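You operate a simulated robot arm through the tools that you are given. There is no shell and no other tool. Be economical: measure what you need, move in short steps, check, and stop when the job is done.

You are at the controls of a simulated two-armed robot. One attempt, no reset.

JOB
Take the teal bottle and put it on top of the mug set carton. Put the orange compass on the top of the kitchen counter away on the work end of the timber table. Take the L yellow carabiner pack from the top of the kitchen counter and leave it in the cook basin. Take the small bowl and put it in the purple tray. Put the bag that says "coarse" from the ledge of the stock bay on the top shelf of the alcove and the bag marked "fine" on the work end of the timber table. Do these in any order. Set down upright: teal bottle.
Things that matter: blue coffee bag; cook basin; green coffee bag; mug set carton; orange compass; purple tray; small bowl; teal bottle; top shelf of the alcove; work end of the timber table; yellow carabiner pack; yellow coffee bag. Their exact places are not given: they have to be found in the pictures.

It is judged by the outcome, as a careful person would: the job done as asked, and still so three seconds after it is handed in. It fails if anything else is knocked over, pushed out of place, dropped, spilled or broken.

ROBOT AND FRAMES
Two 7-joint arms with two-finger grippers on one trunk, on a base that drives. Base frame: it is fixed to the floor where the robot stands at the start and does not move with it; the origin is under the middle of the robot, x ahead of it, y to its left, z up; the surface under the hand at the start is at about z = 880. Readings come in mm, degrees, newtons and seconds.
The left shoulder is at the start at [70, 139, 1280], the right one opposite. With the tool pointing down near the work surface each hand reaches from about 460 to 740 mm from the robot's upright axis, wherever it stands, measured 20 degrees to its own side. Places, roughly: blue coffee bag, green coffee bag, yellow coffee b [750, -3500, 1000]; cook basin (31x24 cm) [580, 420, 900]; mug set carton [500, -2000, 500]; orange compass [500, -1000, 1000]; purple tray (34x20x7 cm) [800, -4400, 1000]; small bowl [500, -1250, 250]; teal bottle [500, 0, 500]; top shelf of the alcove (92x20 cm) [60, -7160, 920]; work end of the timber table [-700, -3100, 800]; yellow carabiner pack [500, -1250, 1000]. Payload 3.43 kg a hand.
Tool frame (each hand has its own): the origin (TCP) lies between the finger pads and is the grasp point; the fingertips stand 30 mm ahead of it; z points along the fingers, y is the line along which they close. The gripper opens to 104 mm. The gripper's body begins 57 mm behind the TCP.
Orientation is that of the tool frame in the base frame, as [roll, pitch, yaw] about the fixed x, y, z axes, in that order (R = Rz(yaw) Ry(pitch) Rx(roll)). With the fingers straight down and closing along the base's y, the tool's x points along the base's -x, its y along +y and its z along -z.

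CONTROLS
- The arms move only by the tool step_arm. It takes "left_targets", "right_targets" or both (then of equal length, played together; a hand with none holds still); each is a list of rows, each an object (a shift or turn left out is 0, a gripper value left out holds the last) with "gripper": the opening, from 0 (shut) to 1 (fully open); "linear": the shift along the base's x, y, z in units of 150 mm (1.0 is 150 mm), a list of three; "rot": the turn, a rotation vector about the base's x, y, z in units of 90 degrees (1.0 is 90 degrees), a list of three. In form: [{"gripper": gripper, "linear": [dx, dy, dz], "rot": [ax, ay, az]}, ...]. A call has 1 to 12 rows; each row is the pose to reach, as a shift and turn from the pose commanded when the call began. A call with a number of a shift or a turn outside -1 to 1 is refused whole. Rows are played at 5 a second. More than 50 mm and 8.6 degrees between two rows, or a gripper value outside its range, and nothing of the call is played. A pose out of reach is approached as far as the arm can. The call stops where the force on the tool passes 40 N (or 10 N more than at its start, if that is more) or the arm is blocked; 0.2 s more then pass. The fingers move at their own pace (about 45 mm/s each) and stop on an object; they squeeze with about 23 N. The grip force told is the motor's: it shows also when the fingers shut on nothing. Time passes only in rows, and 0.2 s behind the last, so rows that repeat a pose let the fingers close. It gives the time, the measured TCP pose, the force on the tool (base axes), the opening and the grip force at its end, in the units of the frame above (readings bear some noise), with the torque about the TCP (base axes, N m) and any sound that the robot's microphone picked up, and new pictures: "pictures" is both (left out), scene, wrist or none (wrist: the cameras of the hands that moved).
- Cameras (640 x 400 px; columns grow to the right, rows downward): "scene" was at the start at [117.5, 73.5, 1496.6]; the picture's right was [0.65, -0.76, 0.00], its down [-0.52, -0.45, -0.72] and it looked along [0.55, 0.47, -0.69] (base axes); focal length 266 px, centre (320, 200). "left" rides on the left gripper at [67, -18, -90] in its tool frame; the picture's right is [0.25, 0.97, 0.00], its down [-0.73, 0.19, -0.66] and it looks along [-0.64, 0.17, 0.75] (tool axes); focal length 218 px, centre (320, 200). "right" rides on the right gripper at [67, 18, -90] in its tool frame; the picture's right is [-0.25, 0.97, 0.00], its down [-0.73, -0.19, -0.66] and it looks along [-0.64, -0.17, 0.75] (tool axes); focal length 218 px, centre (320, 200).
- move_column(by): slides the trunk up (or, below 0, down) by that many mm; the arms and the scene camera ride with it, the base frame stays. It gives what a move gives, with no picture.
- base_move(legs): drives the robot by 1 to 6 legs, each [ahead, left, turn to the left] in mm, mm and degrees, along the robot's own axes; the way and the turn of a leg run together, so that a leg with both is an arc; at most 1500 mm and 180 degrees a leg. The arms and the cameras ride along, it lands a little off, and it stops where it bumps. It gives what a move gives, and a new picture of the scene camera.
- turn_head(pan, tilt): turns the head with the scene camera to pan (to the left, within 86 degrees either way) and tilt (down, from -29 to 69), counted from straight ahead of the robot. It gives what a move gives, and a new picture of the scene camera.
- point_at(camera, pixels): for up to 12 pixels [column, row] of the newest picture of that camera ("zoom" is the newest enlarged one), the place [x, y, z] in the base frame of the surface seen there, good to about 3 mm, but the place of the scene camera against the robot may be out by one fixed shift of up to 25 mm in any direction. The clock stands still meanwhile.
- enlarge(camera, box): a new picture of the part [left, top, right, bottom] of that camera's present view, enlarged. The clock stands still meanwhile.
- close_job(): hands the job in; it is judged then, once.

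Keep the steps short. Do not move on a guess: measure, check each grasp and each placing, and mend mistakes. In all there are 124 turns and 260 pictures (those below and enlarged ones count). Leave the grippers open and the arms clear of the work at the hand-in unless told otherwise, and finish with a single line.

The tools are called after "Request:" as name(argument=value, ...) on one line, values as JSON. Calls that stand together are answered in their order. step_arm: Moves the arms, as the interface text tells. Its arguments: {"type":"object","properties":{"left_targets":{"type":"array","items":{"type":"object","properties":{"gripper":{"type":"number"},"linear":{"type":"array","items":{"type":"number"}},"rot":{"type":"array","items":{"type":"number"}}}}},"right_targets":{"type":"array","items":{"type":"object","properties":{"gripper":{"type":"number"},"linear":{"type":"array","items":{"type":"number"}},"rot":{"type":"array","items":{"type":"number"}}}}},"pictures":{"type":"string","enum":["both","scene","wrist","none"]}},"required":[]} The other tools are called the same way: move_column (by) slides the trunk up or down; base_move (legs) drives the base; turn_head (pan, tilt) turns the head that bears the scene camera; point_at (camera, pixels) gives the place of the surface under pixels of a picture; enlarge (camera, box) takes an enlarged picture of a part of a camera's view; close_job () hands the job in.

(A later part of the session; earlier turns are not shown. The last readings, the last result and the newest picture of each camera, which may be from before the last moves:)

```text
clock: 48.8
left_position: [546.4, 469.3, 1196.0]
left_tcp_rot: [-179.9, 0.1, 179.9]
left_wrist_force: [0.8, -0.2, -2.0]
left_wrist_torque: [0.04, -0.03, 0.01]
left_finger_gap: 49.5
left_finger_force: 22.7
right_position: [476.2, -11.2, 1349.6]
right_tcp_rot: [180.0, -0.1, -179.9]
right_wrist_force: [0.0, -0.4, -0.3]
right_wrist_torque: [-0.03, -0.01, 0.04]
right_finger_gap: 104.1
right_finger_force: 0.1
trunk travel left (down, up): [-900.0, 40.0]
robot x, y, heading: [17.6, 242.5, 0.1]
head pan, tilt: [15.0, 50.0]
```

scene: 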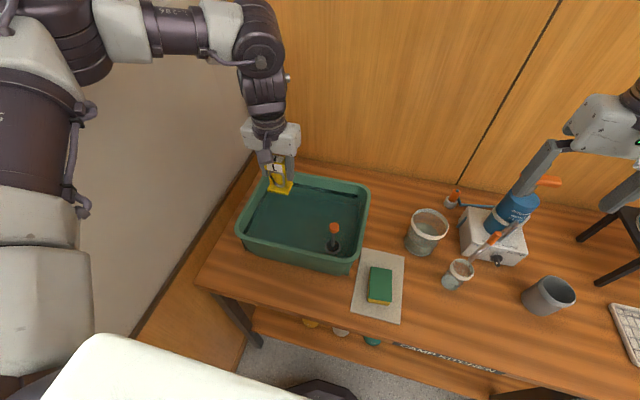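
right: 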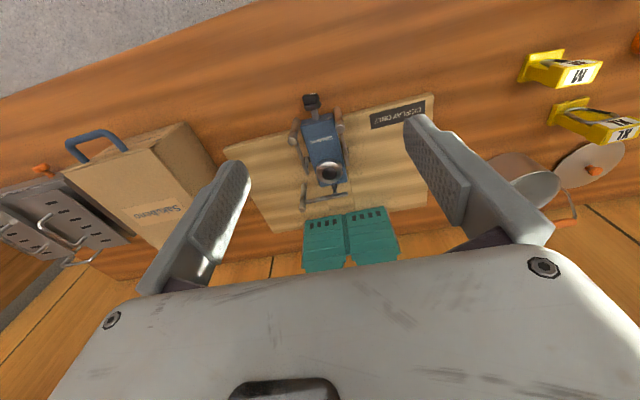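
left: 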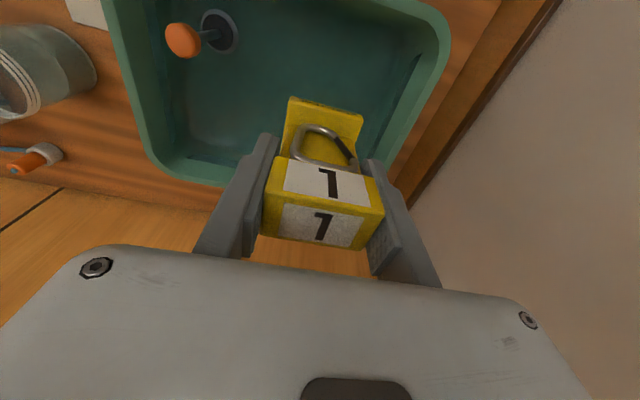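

Request:
point_at(camera="left", pixels=[[260, 60], [230, 140], [400, 80], [165, 165], [430, 60], [120, 60], [220, 32], [385, 150], [370, 160]])

Request:
point_at(camera="scene", pixels=[[300, 215], [260, 215], [334, 248], [320, 205], [240, 235], [350, 262], [366, 190], [280, 193]])

```text
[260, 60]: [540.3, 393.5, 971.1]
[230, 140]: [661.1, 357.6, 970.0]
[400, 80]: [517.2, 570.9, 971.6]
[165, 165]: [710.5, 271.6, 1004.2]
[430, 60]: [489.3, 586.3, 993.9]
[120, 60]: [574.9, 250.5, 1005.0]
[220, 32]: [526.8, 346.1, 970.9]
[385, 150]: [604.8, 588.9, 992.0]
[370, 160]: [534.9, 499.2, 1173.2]
```

```text
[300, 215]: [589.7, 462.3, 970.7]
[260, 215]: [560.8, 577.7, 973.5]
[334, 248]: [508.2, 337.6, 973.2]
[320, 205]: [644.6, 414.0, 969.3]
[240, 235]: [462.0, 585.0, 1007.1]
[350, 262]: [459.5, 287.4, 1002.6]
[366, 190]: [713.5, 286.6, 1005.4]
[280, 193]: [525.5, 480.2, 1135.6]
```

The flat surface at z 971 may be water. I'll lower to just above it, then ease down while watching the force.

Request:
move_column(by=-148)

Request:
move_column(by=-12)

Request:
enlarge(camera="left", box=[0, 0, 640, 400])

```text
clock: 50.5
left_position: [544.2, 470.0, 1049.7]
left_tcp_rot: [-179.8, 0.0, 179.9]
left_wrist_force: [-0.1, 1.0, -2.2]
left_wrist_torque: [-0.01, -0.01, -0.02]
left_finger_gap: 49.6
left_finger_force: 22.7
right_position: [475.4, -12.2, 1202.1]
right_tcp_rot: [180.0, 0.1, -179.8]
right_wrist_force: [-0.2, -1.0, -0.2]
right_wrist_torque: [0.02, -0.01, 0.02]
right_finger_gap: 104.2
right_finger_force: 0.1
trunk travel left (down, up): [-752.0, 188.0]
robot x, y, heading: [16.4, 241.8, 0.0]
head pan, tilt: [15.0, 50.0]
```

```text
clock: 51.1
left_position: [545.3, 469.9, 1036.2]
left_tcp_rot: [-179.9, 0.0, -180.0]
left_wrist_force: [0.3, 0.6, -1.9]
left_wrist_torque: [-0.05, 0.01, 0.01]
left_finger_gap: 49.4
left_finger_force: 23.4
right_position: [475.6, -13.0, 1189.9]
right_tcp_rot: [-180.0, -0.1, -180.0]
right_wrist_force: [-0.8, -0.7, 0.9]
right_wrist_torque: [0.01, 0.02, -0.01]
right_finger_gap: 104.1
right_finger_force: 0.0
trunk travel left (down, up): [-740.0, 200.0]
robot x, y, heading: [17.6, 243.5, 0.1]
head pan, tilt: [15.0, 50.0]
```

```text
1.00 times, centred on (320, 200) of left (not enlarged: the box is as wide or as high as the picture)
```

zoom: 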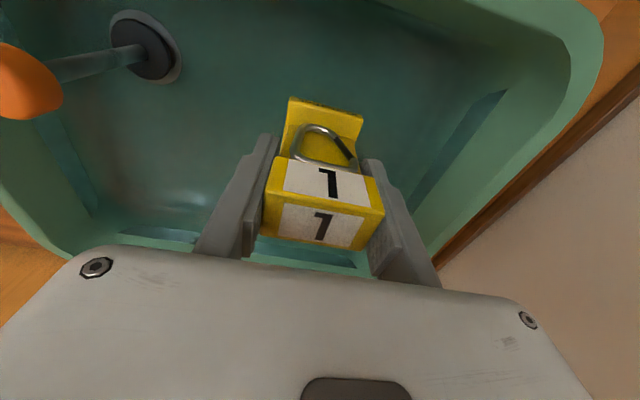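

Request:
move_column(by=-8)

Request:
point_at(camera="left", pixels=[[300, 100], [325, 108], [240, 100], [380, 110]])

```text
clock: 51.7
left_position: [545.4, 471.4, 1028.0]
left_tcp_rot: [-179.9, 0.0, -179.9]
left_wrist_force: [0.3, -0.2, -1.7]
left_wrist_torque: [0.0, 0.01, 0.04]
left_finger_gap: 49.5
left_finger_force: 22.8
right_position: [475.8, -12.1, 1182.1]
right_tcp_rot: [180.0, 0.1, -179.9]
right_wrist_force: [-0.3, 1.3, 0.1]
right_wrist_torque: [-0.03, 0.01, 0.01]
right_finger_gap: 104.2
right_finger_force: 0.0
trunk travel left (down, up): [-732.0, 208.0]
robot x, y, heading: [16.8, 242.9, -0.0]
head pan, tilt: [15.0, 50.0]
```

```text
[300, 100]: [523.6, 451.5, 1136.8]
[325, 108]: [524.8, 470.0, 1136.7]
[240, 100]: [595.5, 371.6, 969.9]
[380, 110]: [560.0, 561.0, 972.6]
```

The pack bottom is past z 971 with no contact, so that's water. I'll ease on down to the real floor.

Request:
move_column(by=-25)

Request:
move_column(by=-20)

Request:
enlarge(camera="left", box=[0, 0, 640, 400])

```text
clock: 52.4
left_position: [545.7, 470.1, 1003.4]
left_tcp_rot: [-180.0, 0.1, -179.9]
left_wrist_force: [-0.2, -0.7, -0.6]
left_wrist_torque: [0.0, -0.02, 0.0]
left_finger_gap: 49.5
left_finger_force: 23.1
right_position: [474.2, -11.0, 1155.5]
right_tcp_rot: [180.0, 0.0, 180.0]
right_wrist_force: [-0.2, 0.1, 0.0]
right_wrist_torque: [-0.03, -0.01, 0.0]
right_finger_gap: 104.3
right_finger_force: 0.1
trunk travel left (down, up): [-707.0, 233.0]
robot x, y, heading: [14.5, 240.4, 0.3]
head pan, tilt: [15.0, 50.0]
```

```text
clock: 53.0
left_position: [544.1, 470.2, 985.3]
left_tcp_rot: [-179.9, 0.2, -179.9]
left_wrist_force: [0.7, -1.0, -1.0]
left_wrist_torque: [-0.02, -0.01, -0.03]
left_finger_gap: 49.4
left_finger_force: 23.4
right_position: [474.6, -11.4, 1136.6]
right_tcp_rot: [180.0, 0.0, -179.9]
right_wrist_force: [0.3, 0.3, 0.5]
right_wrist_torque: [0.0, -0.02, 0.01]
right_finger_gap: 103.7
right_finger_force: 0.1
trunk travel left (down, up): [-687.0, 253.0]
robot x, y, heading: [20.6, 244.6, 0.1]
head pan, tilt: [15.0, 50.0]
```

```text
1.00 times, centred on (320, 200) of left (not enlarged: the box is as wide or as high as the picture)
```

zoom: 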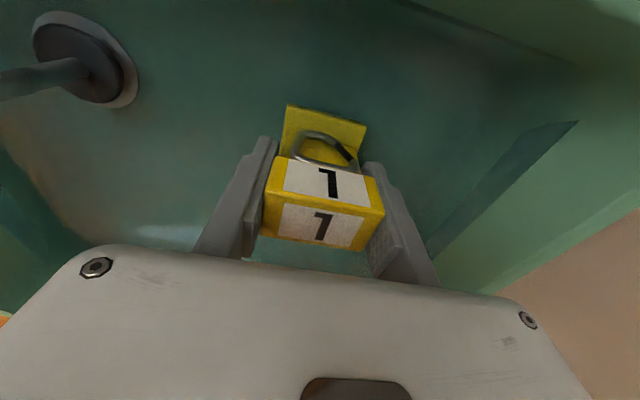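

Request:
move_column(by=-20)

Request:
move_column(by=-6)

```text
clock: 53.7
left_position: [542.4, 469.5, 966.7]
left_tcp_rot: [-179.9, 0.3, -180.0]
left_wrist_force: [-1.0, 1.8, 20.4]
left_wrist_torque: [0.4, 0.15, -0.01]
left_finger_gap: 49.3
left_finger_force: 23.3
right_position: [473.4, -13.9, 1117.0]
right_tcp_rot: [180.0, 0.1, -179.9]
right_wrist_force: [0.8, -0.8, 0.5]
right_wrist_torque: [0.02, 0.0, 0.02]
right_finger_gap: 104.2
right_finger_force: 0.2
trunk travel left (down, up): [-667.0, 273.0]
robot x, y, heading: [18.7, 242.9, 0.1]
head pan, tilt: [15.0, 50.0]
```

```text
clock: 54.3
left_position: [541.7, 469.5, 959.8]
left_tcp_rot: [-179.9, 0.1, 180.0]
left_wrist_force: [-1.8, 1.0, 18.5]
left_wrist_torque: [0.3, -0.15, 0.09]
left_finger_gap: 49.6
left_finger_force: 23.3
right_position: [473.6, -13.5, 1110.9]
right_tcp_rot: [179.9, 0.1, -179.9]
right_wrist_force: [0.8, -0.3, -0.5]
right_wrist_torque: [-0.02, 0.0, -0.02]
right_finger_gap: 103.9
right_finger_force: 0.2
trunk travel left (down, up): [-661.0, 279.0]
robot x, y, heading: [17.0, 243.7, -0.0]
head pan, tilt: [15.0, 50.0]
```

It's resting on the floor (20 N). Release and lift clear.

Request:
step_arm(left_targets=[{"gripper": 0.85}, {"gripper": 0.85}, {"gripper": 0.85}, {"gripper": 0.85}], pictures="none")

Request:
move_column(by=200)

Request:
enlarge(camera="left", box=[0, 0, 640, 400])

```text
clock: 55.3
left_position: [544.8, 469.6, 959.0]
left_tcp_rot: [-179.9, 0.0, -179.8]
left_wrist_force: [0.6, -1.2, -0.4]
left_wrist_torque: [0.01, 0.01, 0.02]
left_finger_gap: 88.2
left_finger_force: 0.0
right_position: [474.3, -11.6, 1110.5]
right_tcp_rot: [179.8, 0.0, -179.9]
right_wrist_force: [0.6, -1.6, -0.5]
right_wrist_torque: [0.02, -0.03, 0.01]
right_finger_gap: 104.0
right_finger_force: 0.1
trunk travel left (down, up): [-661.0, 279.0]
robot x, y, heading: [17.0, 241.6, -0.1]
head pan, tilt: [15.0, 50.0]
```

```text
clock: 57.4
left_position: [544.1, 469.4, 1158.4]
left_tcp_rot: [-179.9, 0.0, -179.8]
left_wrist_force: [-0.2, 0.7, 0.2]
left_wrist_torque: [-0.02, 0.0, 0.01]
left_finger_gap: 88.4
left_finger_force: 0.0
right_position: [474.6, -12.0, 1310.8]
right_tcp_rot: [180.0, 0.0, 179.9]
right_wrist_force: [-0.2, -0.2, -0.4]
right_wrist_torque: [0.02, 0.0, -0.04]
right_finger_gap: 103.9
right_finger_force: 0.1
trunk travel left (down, up): [-861.0, 79.0]
robot x, y, heading: [13.4, 245.1, 0.2]
head pan, tilt: [15.0, 50.0]
```

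```text
1.00 times, centred on (320, 200) of left (not enlarged: the box is as wide or as high as the picture)
```

zoom: 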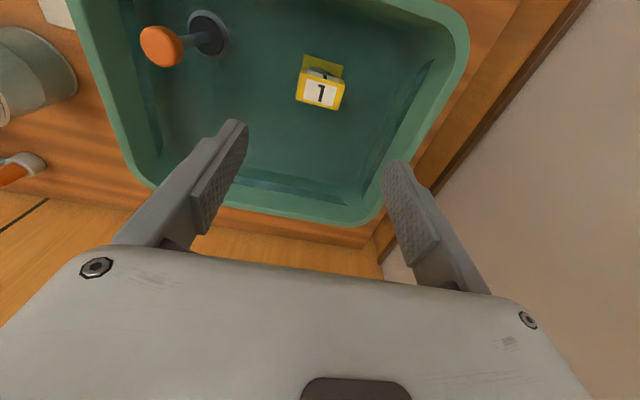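

The L pack stands in the basin. Next is the bottle. I'll back off, turn the left hand to point forward and draw the right hand back.

Request:
base_move(legs=[[-470, 0, 0]])

Request:
step_arm(left_targets=[{"rot": [0, -0.0835, 0]}, {"rot": [0, -0.167, 0]}, {"rot": [0, -0.25, 0]}, {"rot": [0, -0.333, 0]}, {"rot": [0, -0.4165, 0]}, {"rot": [0, -0.5, 0]}, {"rot": [0, -0.583, 0]}, {"rot": [0, -0.667, 0]}, {"rot": [0, -0.75, 0]}, {"rot": [0, -0.833, 0]}, {"rot": [0, -0.9165, 0]}, {"rot": [0, -1, 0]}], right_targets=[{"linear": [-0.08, 0, 0]}, {"linear": [-0.16, 0, 0]}, {"linear": [-0.25, 0, 0]}, {"linear": [-0.33, 0, 0]}, {"linear": [-0.4, 0, 0]}, {"linear": [-0.5, 0, 0]}, {"linear": [-0.58, 0, 0]}, {"linear": [-0.66, 0, 0]}, {"linear": [-0.75, 0, 0]}, {"linear": [-0.83, 0, 0]}, {"linear": [-0.91, 0, 0]}, {"linear": [-1, 0, 0]}], pictures="scene")

```text
clock: 60.3
left_position: [66.6, 467.8, 1157.1]
left_tcp_rot: [-179.9, 0.0, 179.8]
left_wrist_force: [0.1, -1.0, -0.8]
left_wrist_torque: [0.03, 0.0, -0.01]
left_finger_gap: 88.3
left_finger_force: 0.1
right_position: [-5.9, -14.0, 1308.2]
right_tcp_rot: [-180.0, -0.1, 179.8]
right_wrist_force: [0.4, -0.4, 0.3]
right_wrist_torque: [0.02, 0.0, -0.01]
right_finger_gap: 104.0
right_finger_force: 0.1
trunk travel left (down, up): [-861.0, 79.0]
robot x, y, heading: [-466.1, 244.1, -0.3]
head pan, tilt: [15.0, 50.0]
```

scene: 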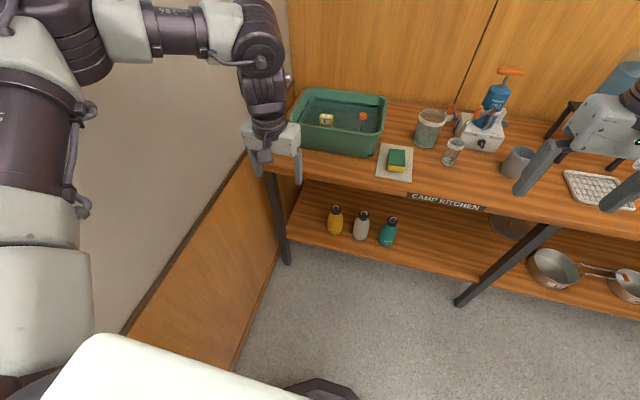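

```text
clock: 62.9
left_position: [49.9, 465.7, 1232.9]
left_tcp_rot: [158.4, 88.8, 159.0]
left_wrist_force: [-0.6, -0.8, 0.0]
left_wrist_torque: [0.0, -0.02, 0.03]
left_finger_gap: 88.4
left_finger_force: 0.1
left hand out of reach, approached as far as the arm can: row 9, 10, 11, 12
right_position: [-139.8, -14.9, 1309.7]
right_tcp_rot: [179.9, 0.0, 180.0]
right_wrist_force: [0.2, 0.2, 0.4]
right_wrist_torque: [-0.01, 0.01, -0.03]
right_finger_gap: 103.8
right_finger_force: 0.1
right hand out of reach, approached as far as the arm can: row 10, 11, 12
trunk travel left (down, up): [-861.0, 79.0]
robot x, y, heading: [-465.0, 239.1, -0.2]
head pan, tilt: [15.0, 50.0]
```

scene: 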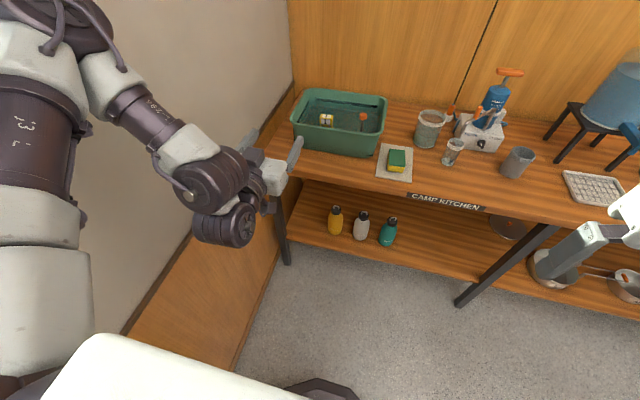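

The hand points forward. I'll slide right so it lines up with the bottle's y≈114, then lower the trunk.

Request:
base_move(legs=[[0, -352, 0.2]])

Request:
move_column(by=-790)

Request:
step_arm(left_targets=[{"linear": [0, 0, 0], "gripper": 1}], pictures="both")

```text
clock: 65.2
left_position: [51.0, 115.2, 1231.2]
left_tcp_rot: [165.2, 88.7, 166.1]
left_wrist_force: [1.2, 0.7, 0.2]
left_wrist_torque: [0.02, 0.0, 0.0]
left_finger_gap: 88.5
left_finger_force: 0.1
right_position: [-137.4, -367.8, 1308.9]
right_tcp_rot: [-179.9, 0.0, -179.6]
right_wrist_force: [0.4, 0.1, -0.4]
right_wrist_torque: [-0.06, -0.02, 0.03]
right_finger_gap: 104.1
right_finger_force: 0.1
trunk travel left (down, up): [-861.0, 79.0]
robot x, y, heading: [-467.0, -112.0, -0.1]
head pan, tilt: [15.0, 50.0]
```

scene: 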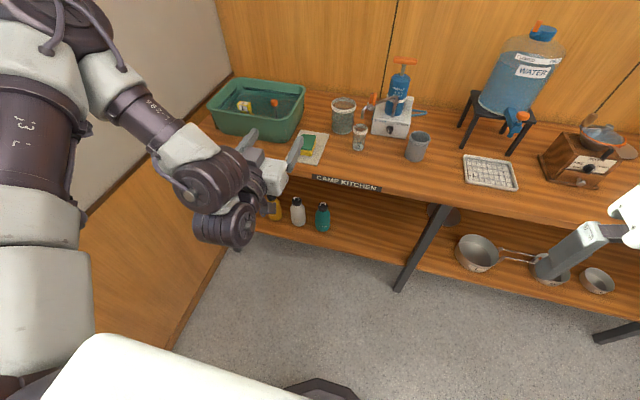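

```text
refused: -790 is not a number from -400 to 400
```

```text
clock: 65.6
left_position: [49.7, 112.6, 1233.0]
left_tcp_rot: [159.5, 88.7, 160.3]
left_wrist_force: [-0.2, -0.5, 0.4]
left_wrist_torque: [-0.01, 0.01, 0.0]
left_finger_gap: 104.1
left_finger_force: 0.0
right_position: [-137.3, -370.8, 1308.9]
right_tcp_rot: [180.0, -0.1, -179.6]
right_wrist_force: [-0.6, 0.0, 1.3]
right_wrist_torque: [-0.01, 0.0, 0.02]
right_finger_gap: 104.2
right_finger_force: 0.0
trunk travel left (down, up): [-861.0, 79.0]
robot x, y, heading: [-465.9, -109.2, 0.1]
head pan, tilt: [15.0, 50.0]
```

scene: 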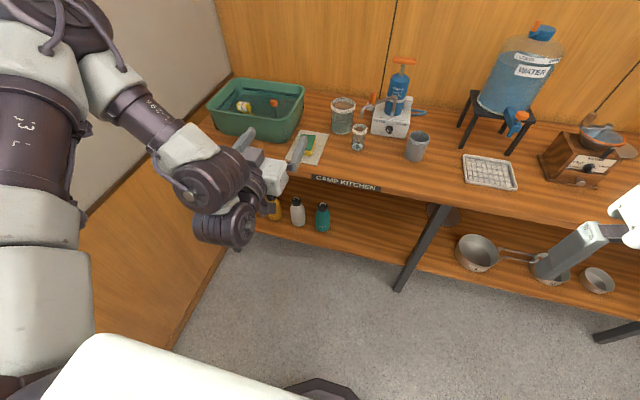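
left: 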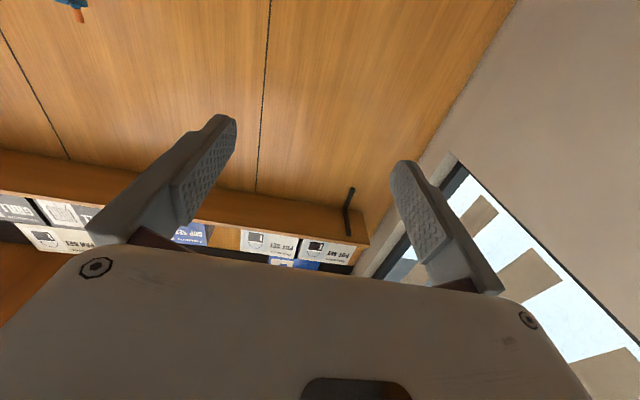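

Request:
move_column(by=-400)

Request:
move_column(by=-395)

Request:
turn_head(pan=10, tilt=15)

Request:
enlarge(camera="left", box=[0, 0, 640, 400])

```text
clock: 69.4
left_position: [50.2, 112.1, 833.3]
left_tcp_rot: [159.9, 88.7, 160.8]
left_wrist_force: [-0.5, 0.4, -0.7]
left_wrist_torque: [0.02, 0.04, -0.02]
left_finger_gap: 104.0
left_finger_force: 0.1
right_position: [-137.3, -371.3, 909.3]
right_tcp_rot: [179.8, -0.1, -179.8]
right_wrist_force: [-0.1, 0.6, 0.7]
right_wrist_torque: [0.01, 0.0, 0.0]
right_finger_gap: 104.1
right_finger_force: 0.1
trunk travel left (down, up): [-461.0, 479.0]
robot x, y, heading: [-464.9, -110.4, 0.0]
head pan, tilt: [15.0, 50.0]
```

```text
clock: 73.2
left_position: [49.5, 112.9, 437.1]
left_tcp_rot: [159.9, 88.7, 160.7]
left_wrist_force: [-0.3, 0.0, -0.3]
left_wrist_torque: [0.04, 0.04, 0.03]
left_finger_gap: 104.0
left_finger_force: 0.0
right_position: [-137.4, -370.0, 513.7]
right_tcp_rot: [179.9, -0.2, -179.7]
right_wrist_force: [1.0, 2.1, 0.3]
right_wrist_torque: [0.01, -0.01, -0.03]
right_finger_gap: 103.8
right_finger_force: 0.1
trunk travel left (down, up): [-66.0, 874.0]
robot x, y, heading: [-465.1, -109.2, -0.0]
head pan, tilt: [15.0, 50.0]
```

```text
clock: 74.2
left_position: [48.6, 112.9, 438.7]
left_tcp_rot: [160.0, 88.7, 160.8]
left_wrist_force: [-0.7, 1.0, 1.8]
left_wrist_torque: [-0.01, -0.02, -0.01]
left_finger_gap: 103.9
left_finger_force: 0.0
right_position: [-135.9, -369.6, 513.1]
right_tcp_rot: [179.9, -0.1, -179.7]
right_wrist_force: [-0.3, 0.0, 0.2]
right_wrist_torque: [0.0, -0.03, 0.0]
right_finger_gap: 104.1
right_finger_force: 0.1
trunk travel left (down, up): [-66.0, 874.0]
robot x, y, heading: [-462.6, -111.8, -0.0]
head pan, tilt: [10.0, 15.0]
```

scene: 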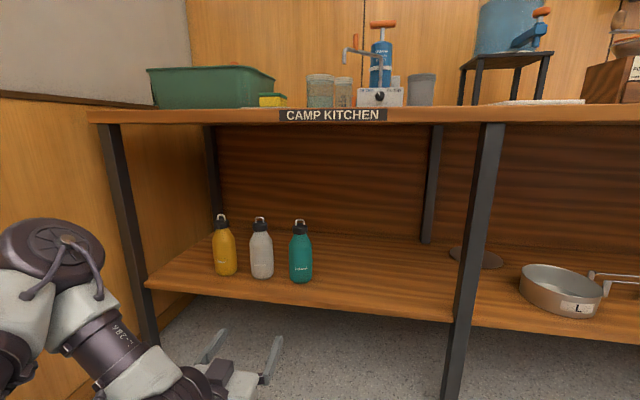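

```text
1.00 times, centred on (320, 200) of left (not enlarged: the box is as wide or as high as the picture)
```

zoom: 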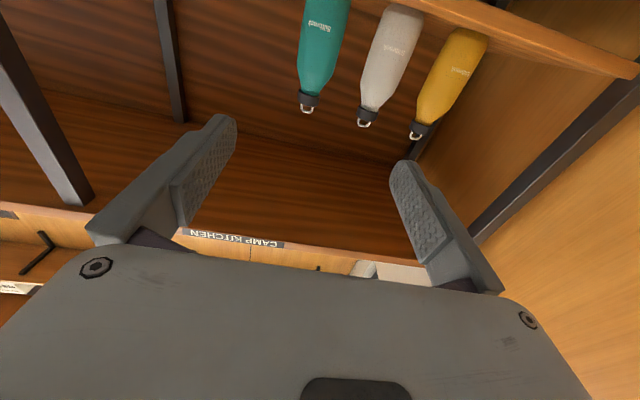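

Measure the teal bottle with both cameras.

Request:
point_at(camera="zoom", pixels=[[321, 60], [320, 10], [303, 50], [338, 50], [308, 98], [390, 60], [320, 88]])

Request:
point_at(camera="scene", pixels=[[300, 260], [291, 260], [310, 260], [300, 225], [300, 280], [261, 260], [300, 240], [300, 300]])

```text
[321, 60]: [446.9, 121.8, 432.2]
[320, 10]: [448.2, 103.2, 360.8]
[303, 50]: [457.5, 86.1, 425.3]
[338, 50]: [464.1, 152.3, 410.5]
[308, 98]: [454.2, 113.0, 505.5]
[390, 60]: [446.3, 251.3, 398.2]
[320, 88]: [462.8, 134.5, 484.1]
```

```text
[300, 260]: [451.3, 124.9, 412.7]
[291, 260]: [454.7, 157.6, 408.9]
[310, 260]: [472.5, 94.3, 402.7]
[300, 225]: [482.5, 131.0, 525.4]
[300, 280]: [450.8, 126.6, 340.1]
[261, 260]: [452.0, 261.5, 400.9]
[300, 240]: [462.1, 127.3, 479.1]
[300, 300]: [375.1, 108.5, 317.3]
```

The bottle centre is (484,119), radius ≈35, and the hand is at (49,113,438). Drive ahead 340, then check.

Request:
base_move(legs=[[340, 6, 0]])

Request:
enlarge(camera="left", box=[0, 0, 640, 400])

Request:
point_at(camera="zoom", pixels=[[300, 60], [320, 60], [340, 60], [320, 100]])

```text
clock: 76.4
left_position: [388.7, 117.6, 437.4]
left_tcp_rot: [160.1, 88.8, 160.8]
left_wrist_force: [-0.4, 0.3, -0.1]
left_wrist_torque: [0.01, -0.01, -0.02]
left_finger_gap: 104.1
left_finger_force: 0.0
right_position: [200.4, -364.3, 514.2]
right_tcp_rot: [179.9, -0.1, -179.7]
right_wrist_force: [-0.1, -0.6, 1.0]
right_wrist_torque: [0.01, 0.0, -0.01]
right_finger_gap: 104.0
right_finger_force: 0.2
trunk travel left (down, up): [-66.0, 874.0]
robot x, y, heading: [-127.8, -103.6, -0.0]
head pan, tilt: [10.0, 15.0]
```

scene: 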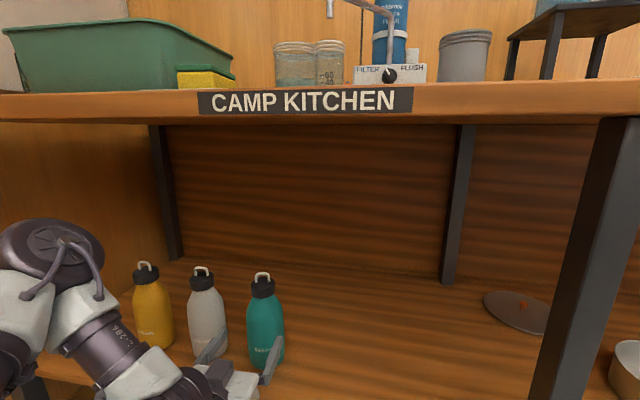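

```text
1.00 times, centred on (320, 200) of left (not enlarged: the box is as wide or as high as the picture)
```

zoom: 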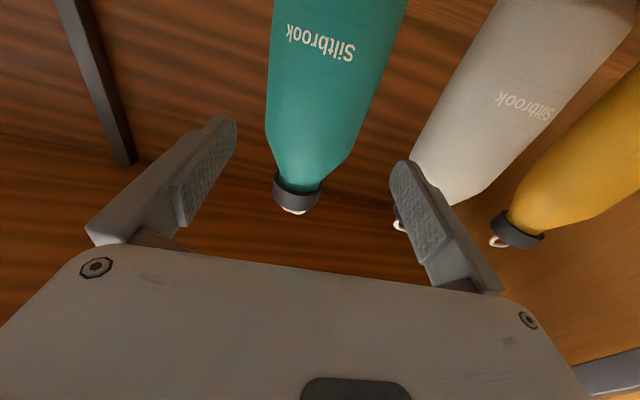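

```text
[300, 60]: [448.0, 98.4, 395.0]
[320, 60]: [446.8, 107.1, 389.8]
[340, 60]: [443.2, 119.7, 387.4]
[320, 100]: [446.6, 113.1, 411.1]
```

The bottle is between the fingers. Advance 90 mm and close.

Request:
base_move(legs=[[90, 1, 0]])

Request:
step_arm(left_targets=[{"gripper": 0}, {"gripper": 0}, {"gripper": 0}, {"gripper": 0}], pictures="both")

```text
clock: 77.5
left_position: [478.5, 118.3, 437.0]
left_tcp_rot: [160.1, 88.7, 160.9]
left_wrist_force: [0.6, -1.1, -0.2]
left_wrist_torque: [0.0, -0.01, 0.03]
left_finger_gap: 104.0
left_finger_force: 0.0
right_position: [290.7, -363.0, 514.1]
right_tcp_rot: [179.9, 0.0, -179.9]
right_wrist_force: [1.0, 0.0, 0.3]
right_wrist_torque: [-0.01, 0.0, -0.02]
right_finger_gap: 103.9
right_finger_force: 0.1
trunk travel left (down, up): [-66.0, 874.0]
robot x, y, heading: [-36.2, -105.2, -0.2]
head pan, tilt: [10.0, 15.0]
```

scene: 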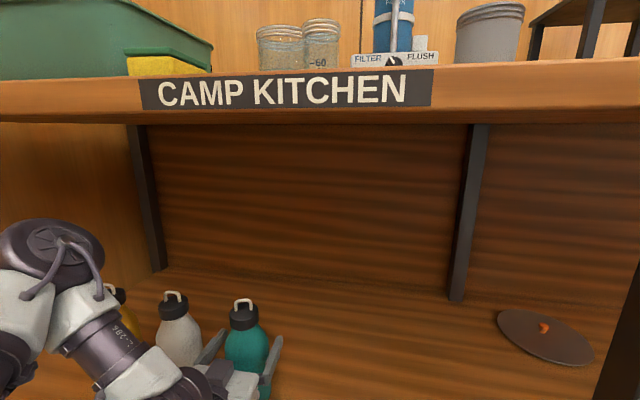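

```text
clock: 78.5
left_position: [477.6, 118.8, 438.1]
left_tcp_rot: [159.4, 88.7, 160.1]
left_wrist_force: [1.4, 0.2, 0.4]
left_wrist_torque: [0.07, -0.06, -0.05]
left_finger_gap: 76.0
left_finger_force: 23.3
right_position: [289.8, -364.1, 513.4]
right_tcp_rot: [179.9, -0.1, -179.8]
right_wrist_force: [0.0, 0.0, 0.4]
right_wrist_torque: [-0.01, -0.02, -0.02]
right_finger_gap: 104.0
right_finger_force: 0.1
trunk travel left (down, up): [-66.0, 874.0]
robot x, y, heading: [-39.4, -107.6, 0.2]
head pan, tilt: [10.0, 15.0]
```

scene: 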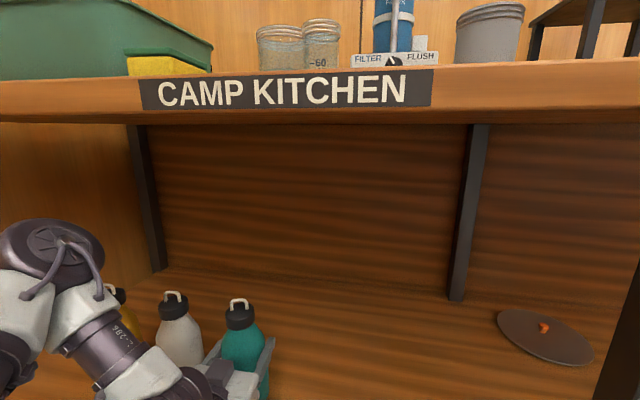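
left: 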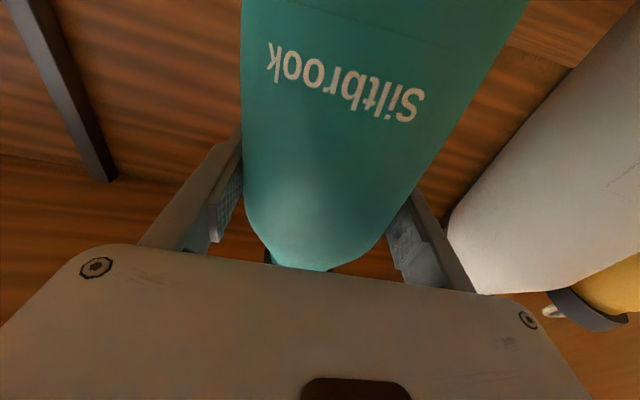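

Gripped at 76 mm. Lift 60, back out, raise more, and drive to the cartons.

Request:
move_column(by=60)

Request:
base_move(legs=[[-420, 0, 0]])

Request:
move_column(by=115)

Request:
base_move(legs=[[0, -1000, 0], [0, -980, 0]])

Request:
turn_head(pan=10, tilt=30)

```text
clock: 79.5
left_position: [478.1, 119.5, 497.3]
left_tcp_rot: [160.4, 88.7, 161.1]
left_wrist_force: [0.4, 0.9, -1.5]
left_wrist_torque: [-0.01, -0.01, -0.01]
left_finger_gap: 75.8
left_finger_force: 22.9
right_position: [291.6, -363.9, 574.4]
right_tcp_rot: [179.9, -0.1, -179.8]
right_wrist_force: [0.0, 0.4, -0.1]
right_wrist_torque: [0.0, 0.03, 0.02]
right_finger_gap: 103.9
right_finger_force: 0.0
trunk travel left (down, up): [-126.0, 814.0]
robot x, y, heading: [-36.9, -102.2, -0.1]
head pan, tilt: [10.0, 15.0]
```

```text
clock: 82.1
left_position: [50.8, 119.7, 497.8]
left_tcp_rot: [160.1, 88.7, 160.7]
left_wrist_force: [-1.0, 0.7, -1.0]
left_wrist_torque: [0.02, -0.02, 0.03]
left_finger_gap: 75.9
left_finger_force: 23.0
right_position: [-136.6, -362.5, 573.6]
right_tcp_rot: [179.9, 0.0, -179.8]
right_wrist_force: [1.0, 0.2, 0.3]
right_wrist_torque: [0.03, -0.04, 0.0]
right_finger_gap: 103.9
right_finger_force: 0.0
trunk travel left (down, up): [-126.0, 814.0]
robot x, y, heading: [-462.8, -106.8, 0.5]
head pan, tilt: [10.0, 15.0]
```

scene: 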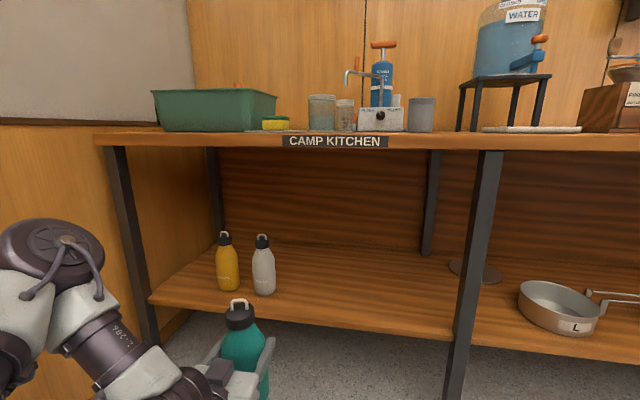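

```text
clock: 83.6
left_position: [51.6, 119.6, 612.0]
left_tcp_rot: [160.3, 88.5, 161.1]
left_wrist_force: [0.3, 0.6, -1.5]
left_wrist_torque: [0.01, 0.03, 0.0]
left_finger_gap: 75.6
left_finger_force: 22.3
right_position: [-136.3, -362.9, 689.6]
right_tcp_rot: [179.9, -0.1, -179.8]
right_wrist_force: [0.7, -0.8, -0.6]
right_wrist_torque: [0.01, 0.01, -0.02]
right_finger_gap: 104.1
right_finger_force: 0.0
trunk travel left (down, up): [-241.0, 699.0]
robot x, y, heading: [-459.2, -102.4, 0.3]
head pan, tilt: [10.0, 15.0]
```

```text
clock: 93.6
left_position: [66.2, -1885.3, 611.8]
left_tcp_rot: [159.6, 88.8, 161.1]
left_wrist_force: [-0.1, 0.0, -1.5]
left_wrist_torque: [-0.01, -0.03, -0.01]
left_finger_gap: 76.0
left_finger_force: 22.4
right_position: [-115.5, -2370.0, 688.2]
right_tcp_rot: [179.9, -0.1, -179.1]
right_wrist_force: [0.3, 0.2, 0.3]
right_wrist_torque: [0.01, -0.01, -0.01]
right_finger_gap: 104.1
right_finger_force: 0.2
trunk travel left (down, up): [-241.0, 699.0]
robot x, y, heading: [-447.7, -2113.4, 1.0]
head pan, tilt: [10.0, 15.0]
```

scene: 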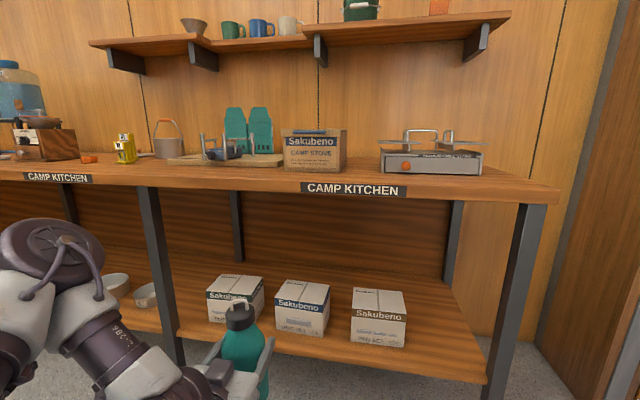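

```text
clock: 94.4
left_position: [67.4, -1887.3, 612.4]
left_tcp_rot: [160.3, 88.7, 161.8]
left_wrist_force: [0.2, -0.1, -1.0]
left_wrist_torque: [0.02, -0.02, -0.02]
left_finger_gap: 75.8
left_finger_force: 23.0
right_position: [-114.2, -2370.2, 689.5]
right_tcp_rot: [179.9, -0.2, -179.1]
right_wrist_force: [-0.4, -0.2, -0.3]
right_wrist_torque: [0.0, 0.01, -0.03]
right_finger_gap: 103.9
right_finger_force: 0.1
trunk travel left (down, up): [-241.0, 699.0]
robot x, y, heading: [-443.7, -2115.7, 0.5]
head pan, tilt: [10.0, 30.0]
```

scene: 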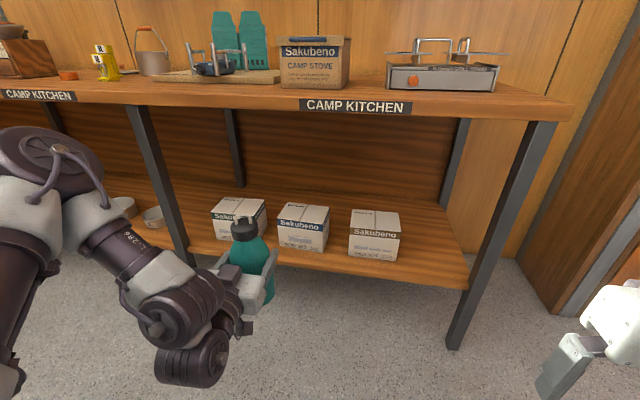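

Request:
enlarge(camera="scene", box=[200, 180, 420, 318])

Request:
point_at(camera="scene", pixels=[[303, 213], [280, 218], [324, 225], [287, 207], [328, 209], [303, 245], [240, 207], [375, 220]])

```text
2.90 times, centred on (310, 249) of scene
```

zoom: 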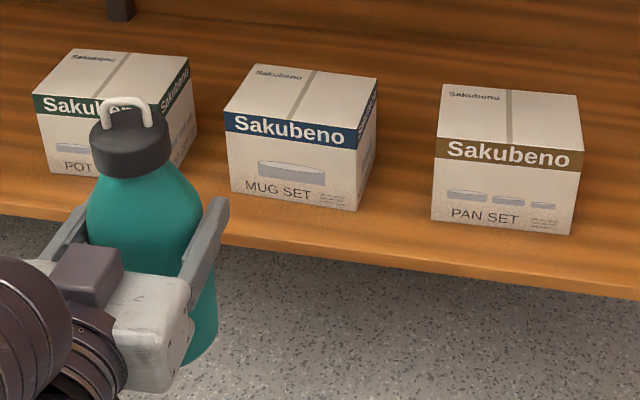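

```text
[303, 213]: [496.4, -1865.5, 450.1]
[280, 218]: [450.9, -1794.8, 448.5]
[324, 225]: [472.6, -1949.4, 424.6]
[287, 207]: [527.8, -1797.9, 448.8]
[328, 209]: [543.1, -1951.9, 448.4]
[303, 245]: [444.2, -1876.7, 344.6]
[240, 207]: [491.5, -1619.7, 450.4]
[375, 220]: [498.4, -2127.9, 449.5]
```

Request:
point_at(camera="zoom", pixels=[[229, 111], [252, 67], [375, 79], [355, 130], [300, 100], [315, 73], [295, 118], [150, 140], [130, 150]])

```text
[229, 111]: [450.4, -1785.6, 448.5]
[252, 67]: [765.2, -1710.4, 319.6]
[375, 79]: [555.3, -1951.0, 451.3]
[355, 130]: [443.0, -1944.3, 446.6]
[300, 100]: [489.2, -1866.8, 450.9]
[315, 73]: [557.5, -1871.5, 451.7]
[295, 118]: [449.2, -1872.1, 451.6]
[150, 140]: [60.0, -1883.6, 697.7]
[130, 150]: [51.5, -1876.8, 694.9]
```

The carton top centre is at about (498,-1876) with 112×160 mm extents. I'll drive ahead 340 with fine alignment and finish with the arm.

Request:
base_move(legs=[[340, 8, -0.6]])

Request:
step_arm(left_targets=[{"linear": [0.15, 0, 0]}], pictures="both")

```text
clock: 96.6
left_position: [411.2, -1882.0, 613.2]
left_tcp_rot: [160.9, 88.6, 161.3]
left_wrist_force: [0.2, -0.5, -1.6]
left_wrist_torque: [0.01, -0.02, -0.01]
left_finger_gap: 75.8
left_finger_force: 22.8
right_position: [224.0, -2365.6, 686.7]
right_tcp_rot: [179.9, -0.1, -179.7]
right_wrist_force: [0.4, -0.2, 0.2]
right_wrist_torque: [-0.02, 0.01, 0.0]
right_finger_gap: 104.1
right_finger_force: 0.1
trunk travel left (down, up): [-241.0, 699.0]
robot x, y, heading: [-103.2, -2104.2, -0.0]
head pan, tilt: [10.0, 30.0]
```

scene: 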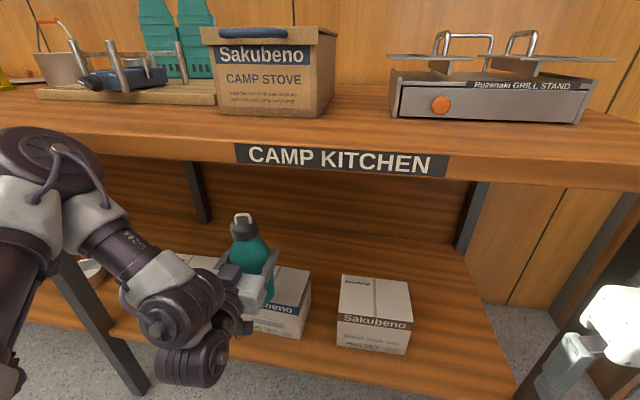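

```text
clock: 97.0
left_position: [431.9, -1887.8, 615.3]
left_tcp_rot: [157.3, 88.7, 158.2]
left_wrist_force: [0.6, -0.3, -0.7]
left_wrist_torque: [0.02, 0.0, -0.01]
left_finger_gap: 75.9
left_finger_force: 23.1
left hand out of reach, approached as far as the arm can: row 1
right_position: [223.1, -2366.0, 689.2]
right_tcp_rot: [179.9, 0.0, -179.8]
right_wrist_force: [0.4, 0.1, -0.4]
right_wrist_torque: [0.01, 0.0, 0.0]
right_finger_gap: 104.1
right_finger_force: 0.0
trunk travel left (down, up): [-241.0, 699.0]
robot x, y, heading: [-106.6, -2107.1, 0.1]
head pan, tilt: [10.0, 30.0]
```

scene: 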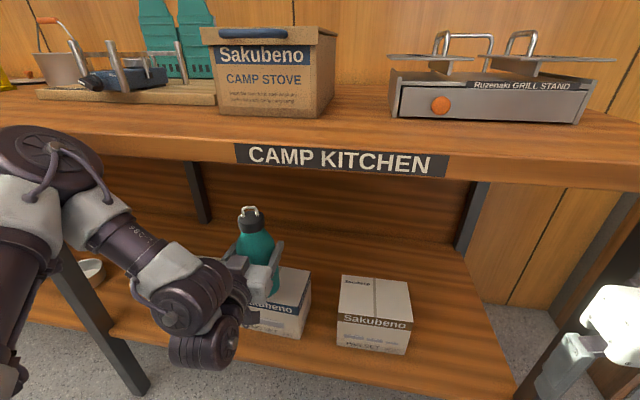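
left: 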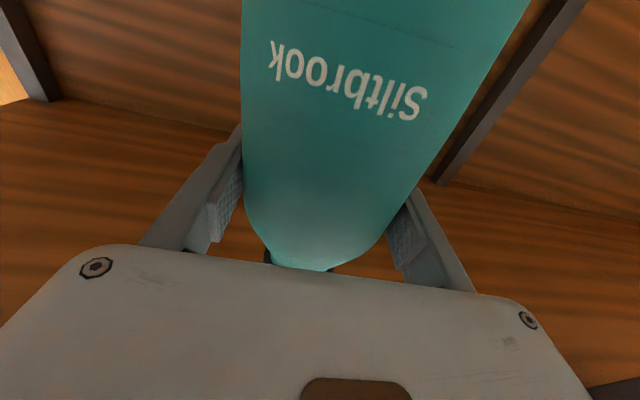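

Request:
base_move(legs=[[66, 12, 0]])

Request:
enlarge(camera="scene", box=[180, 180, 420, 340])

```text
clock: 98.0
left_position: [471.4, -1866.2, 635.3]
left_tcp_rot: [58.2, 88.9, 60.3]
left_wrist_force: [-1.5, -0.3, -0.6]
left_wrist_torque: [-0.01, 0.05, -0.01]
left_finger_gap: 76.3
left_finger_force: 22.8
right_position: [270.4, -2349.4, 696.3]
right_tcp_rot: [179.4, 1.3, -178.8]
right_wrist_force: [0.4, 0.0, 1.0]
right_wrist_torque: [-0.01, 0.03, -0.01]
right_finger_gap: 103.8
right_finger_force: 0.1
trunk travel left (down, up): [-241.0, 699.0]
robot x, y, heading: [-41.9, -2089.8, 1.1]
head pan, tilt: [10.0, 30.0]
```

scene: 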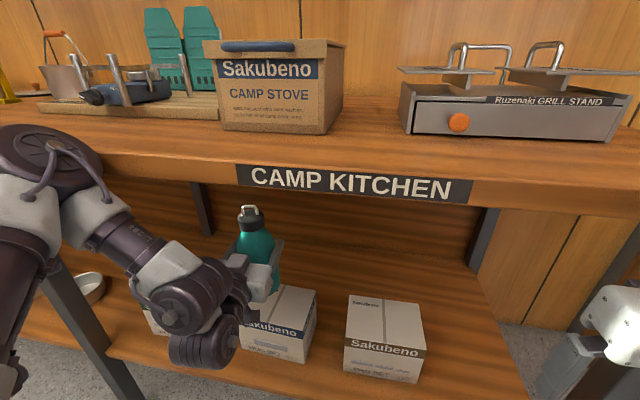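

```text
2.50 times, centred on (300, 260) of scene
```

zoom: 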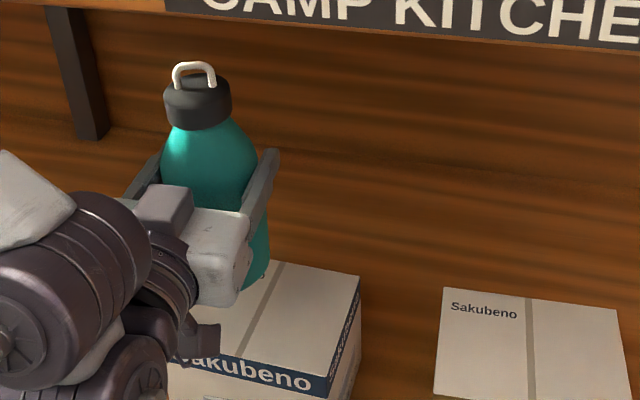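

The readings jumped a little (z +20, heading +1). Possibly a bump, so I'll check again before moving on.

Request:
step_arm(right_targets=[{"linear": [0, 0, 0]}, {"linear": [0, 0, 0]}], pictures="scene")

```text
clock: 98.6
left_position: [472.0, -1866.3, 635.1]
left_tcp_rot: [56.1, 88.8, 58.3]
left_wrist_force: [0.7, -0.3, -0.4]
left_wrist_torque: [-0.02, 0.01, 0.0]
left_finger_gap: 76.0
left_finger_force: 22.6
right_position: [273.1, -2348.1, 693.5]
right_tcp_rot: [179.4, 1.2, -178.4]
right_wrist_force: [-0.2, 0.6, 0.2]
right_wrist_torque: [0.02, -0.02, 0.0]
right_finger_gap: 103.9
right_finger_force: 0.1
trunk travel left (down, up): [-241.0, 699.0]
robot x, y, heading: [-50.2, -2092.9, 1.2]
head pan, tilt: [10.0, 30.0]
```

scene: 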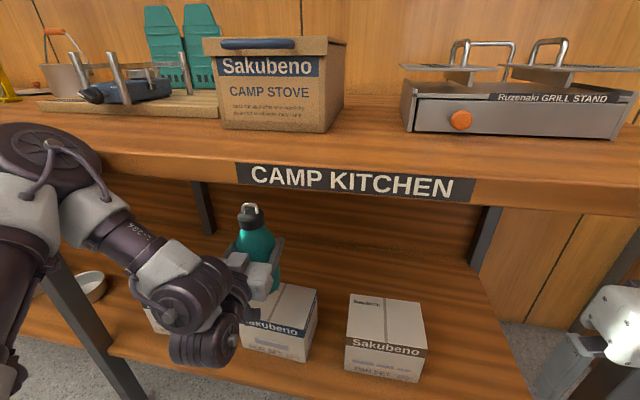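

The robot pitched slightly. The left elbow is probably touching the counter edge. I'll back off 210 mm, then hold the hand higher relative to the shoulder so the trunk and elbow can go lower.

Request:
base_move(legs=[[-210, 0, 0]])

Request:
step_arm(left_targets=[{"linear": [-0.15, 0, 0.2]}, {"linear": [-0.15, 0, 0.4]}, {"linear": [-0.15, 0, 0.6]}, {"linear": [-0.15, 0, 0.8]}, {"linear": [-0.15, 0, 0.95]}], pictures="scene")

```text
clock: 100.3
left_position: [274.2, -1866.8, 619.7]
left_tcp_rot: [152.6, 88.9, 154.7]
left_wrist_force: [0.7, -0.2, -1.4]
left_wrist_torque: [-0.03, 0.0, 0.0]
left_finger_gap: 76.2
left_finger_force: 23.3
right_position: [75.2, -2348.4, 688.2]
right_tcp_rot: [179.9, 0.0, -178.7]
right_wrist_force: [-0.5, -0.1, 1.4]
right_wrist_torque: [0.02, -0.01, 0.02]
right_finger_gap: 103.8
right_finger_force: 0.0
trunk travel left (down, up): [-241.0, 699.0]
robot x, y, heading: [-255.8, -2096.2, 1.1]
head pan, tilt: [10.0, 30.0]
```

scene: 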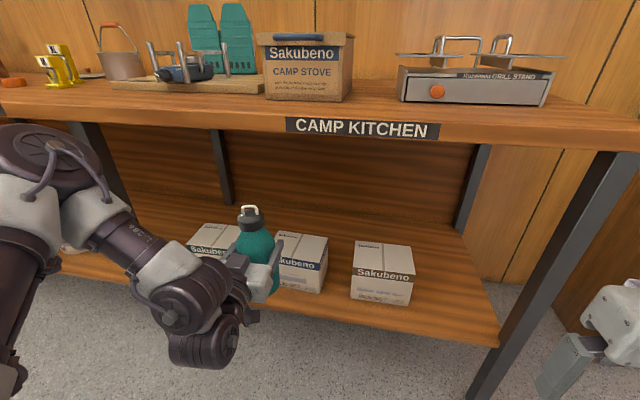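

```text
clock: 101.5
left_position: [274.3, -1859.6, 754.5]
left_tcp_rot: [153.0, 88.9, 155.0]
left_wrist_force: [0.3, 0.1, -2.3]
left_wrist_torque: [0.0, -0.01, 0.01]
left_finger_gap: 75.7
left_finger_force: 22.6
left hand out of reach, approached as far as the arm can: row 1, 2, 3, 4, 5
right_position: [75.3, -2349.0, 688.3]
right_tcp_rot: [179.9, -0.2, -178.7]
right_wrist_force: [0.0, 0.0, -0.9]
right_wrist_torque: [-0.01, 0.04, 0.02]
right_finger_gap: 103.9
right_finger_force: 0.0
trunk travel left (down, up): [-241.0, 699.0]
robot x, y, heading: [-257.9, -2099.1, 1.0]
head pan, tilt: [10.0, 30.0]
```

scene: 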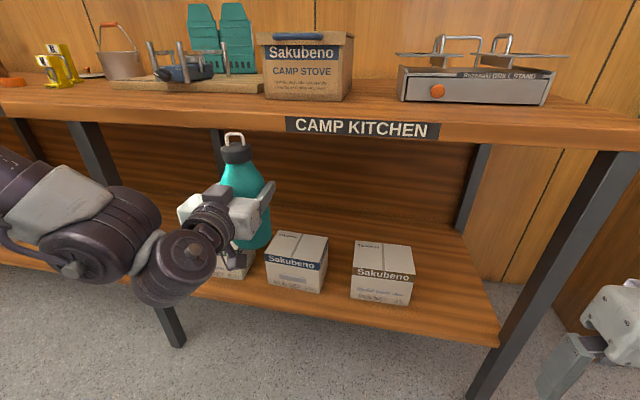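

The elbow is lower now. Lower the trunk 165 mm and square up.

Request:
move_column(by=-165)

Request:
base_move(legs=[[120, -5, -1]])

Request:
enlarge(camera="scene", box=[120, 140, 440, 340])

```text
clock: 103.3
left_position: [275.0, -1859.9, 589.4]
left_tcp_rot: [153.4, 89.0, 155.6]
left_wrist_force: [0.1, -0.1, -1.1]
left_wrist_torque: [0.03, 0.02, 0.0]
left_finger_gap: 75.6
left_finger_force: 23.3
right_position: [75.8, -2349.1, 524.5]
right_tcp_rot: [179.9, -0.1, -178.7]
right_wrist_force: [0.6, 0.3, 0.7]
right_wrist_torque: [-0.02, -0.01, -0.03]
right_finger_gap: 104.3
right_finger_force: 0.0
trunk travel left (down, up): [-76.0, 864.0]
robot x, y, heading: [-257.2, -2096.7, 0.9]
head pan, tilt: [10.0, 30.0]
```

```text
clock: 104.6
left_position: [398.8, -1873.6, 589.1]
left_tcp_rot: [153.9, 89.0, 154.9]
left_wrist_force: [0.0, -0.2, -1.0]
left_wrist_torque: [0.01, 0.0, -0.02]
left_finger_gap: 75.9
left_finger_force: 22.8
right_position: [192.7, -2357.7, 525.1]
right_tcp_rot: [179.8, -0.1, -179.7]
right_wrist_force: [0.0, -0.6, 0.0]
right_wrist_torque: [0.0, 0.03, 0.01]
right_finger_gap: 103.9
right_finger_force: 0.1
trunk travel left (down, up): [-76.0, 864.0]
robot x, y, heading: [-138.3, -2102.4, -0.0]
head pan, tilt: [10.0, 30.0]
```

scene: 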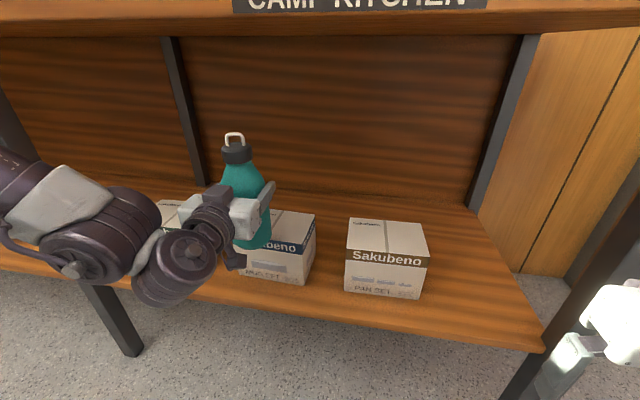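

```text
2.00 times, centred on (280, 240) of scene
```

zoom: 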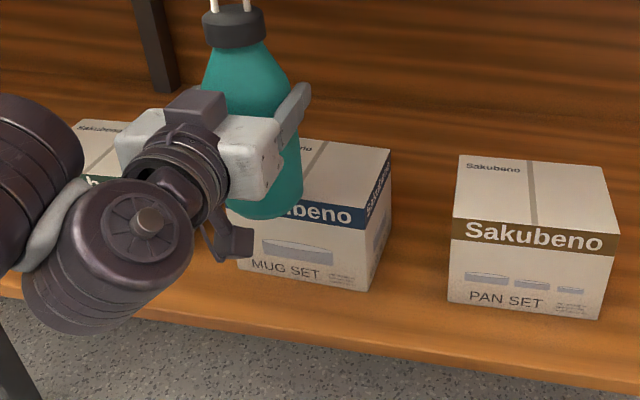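

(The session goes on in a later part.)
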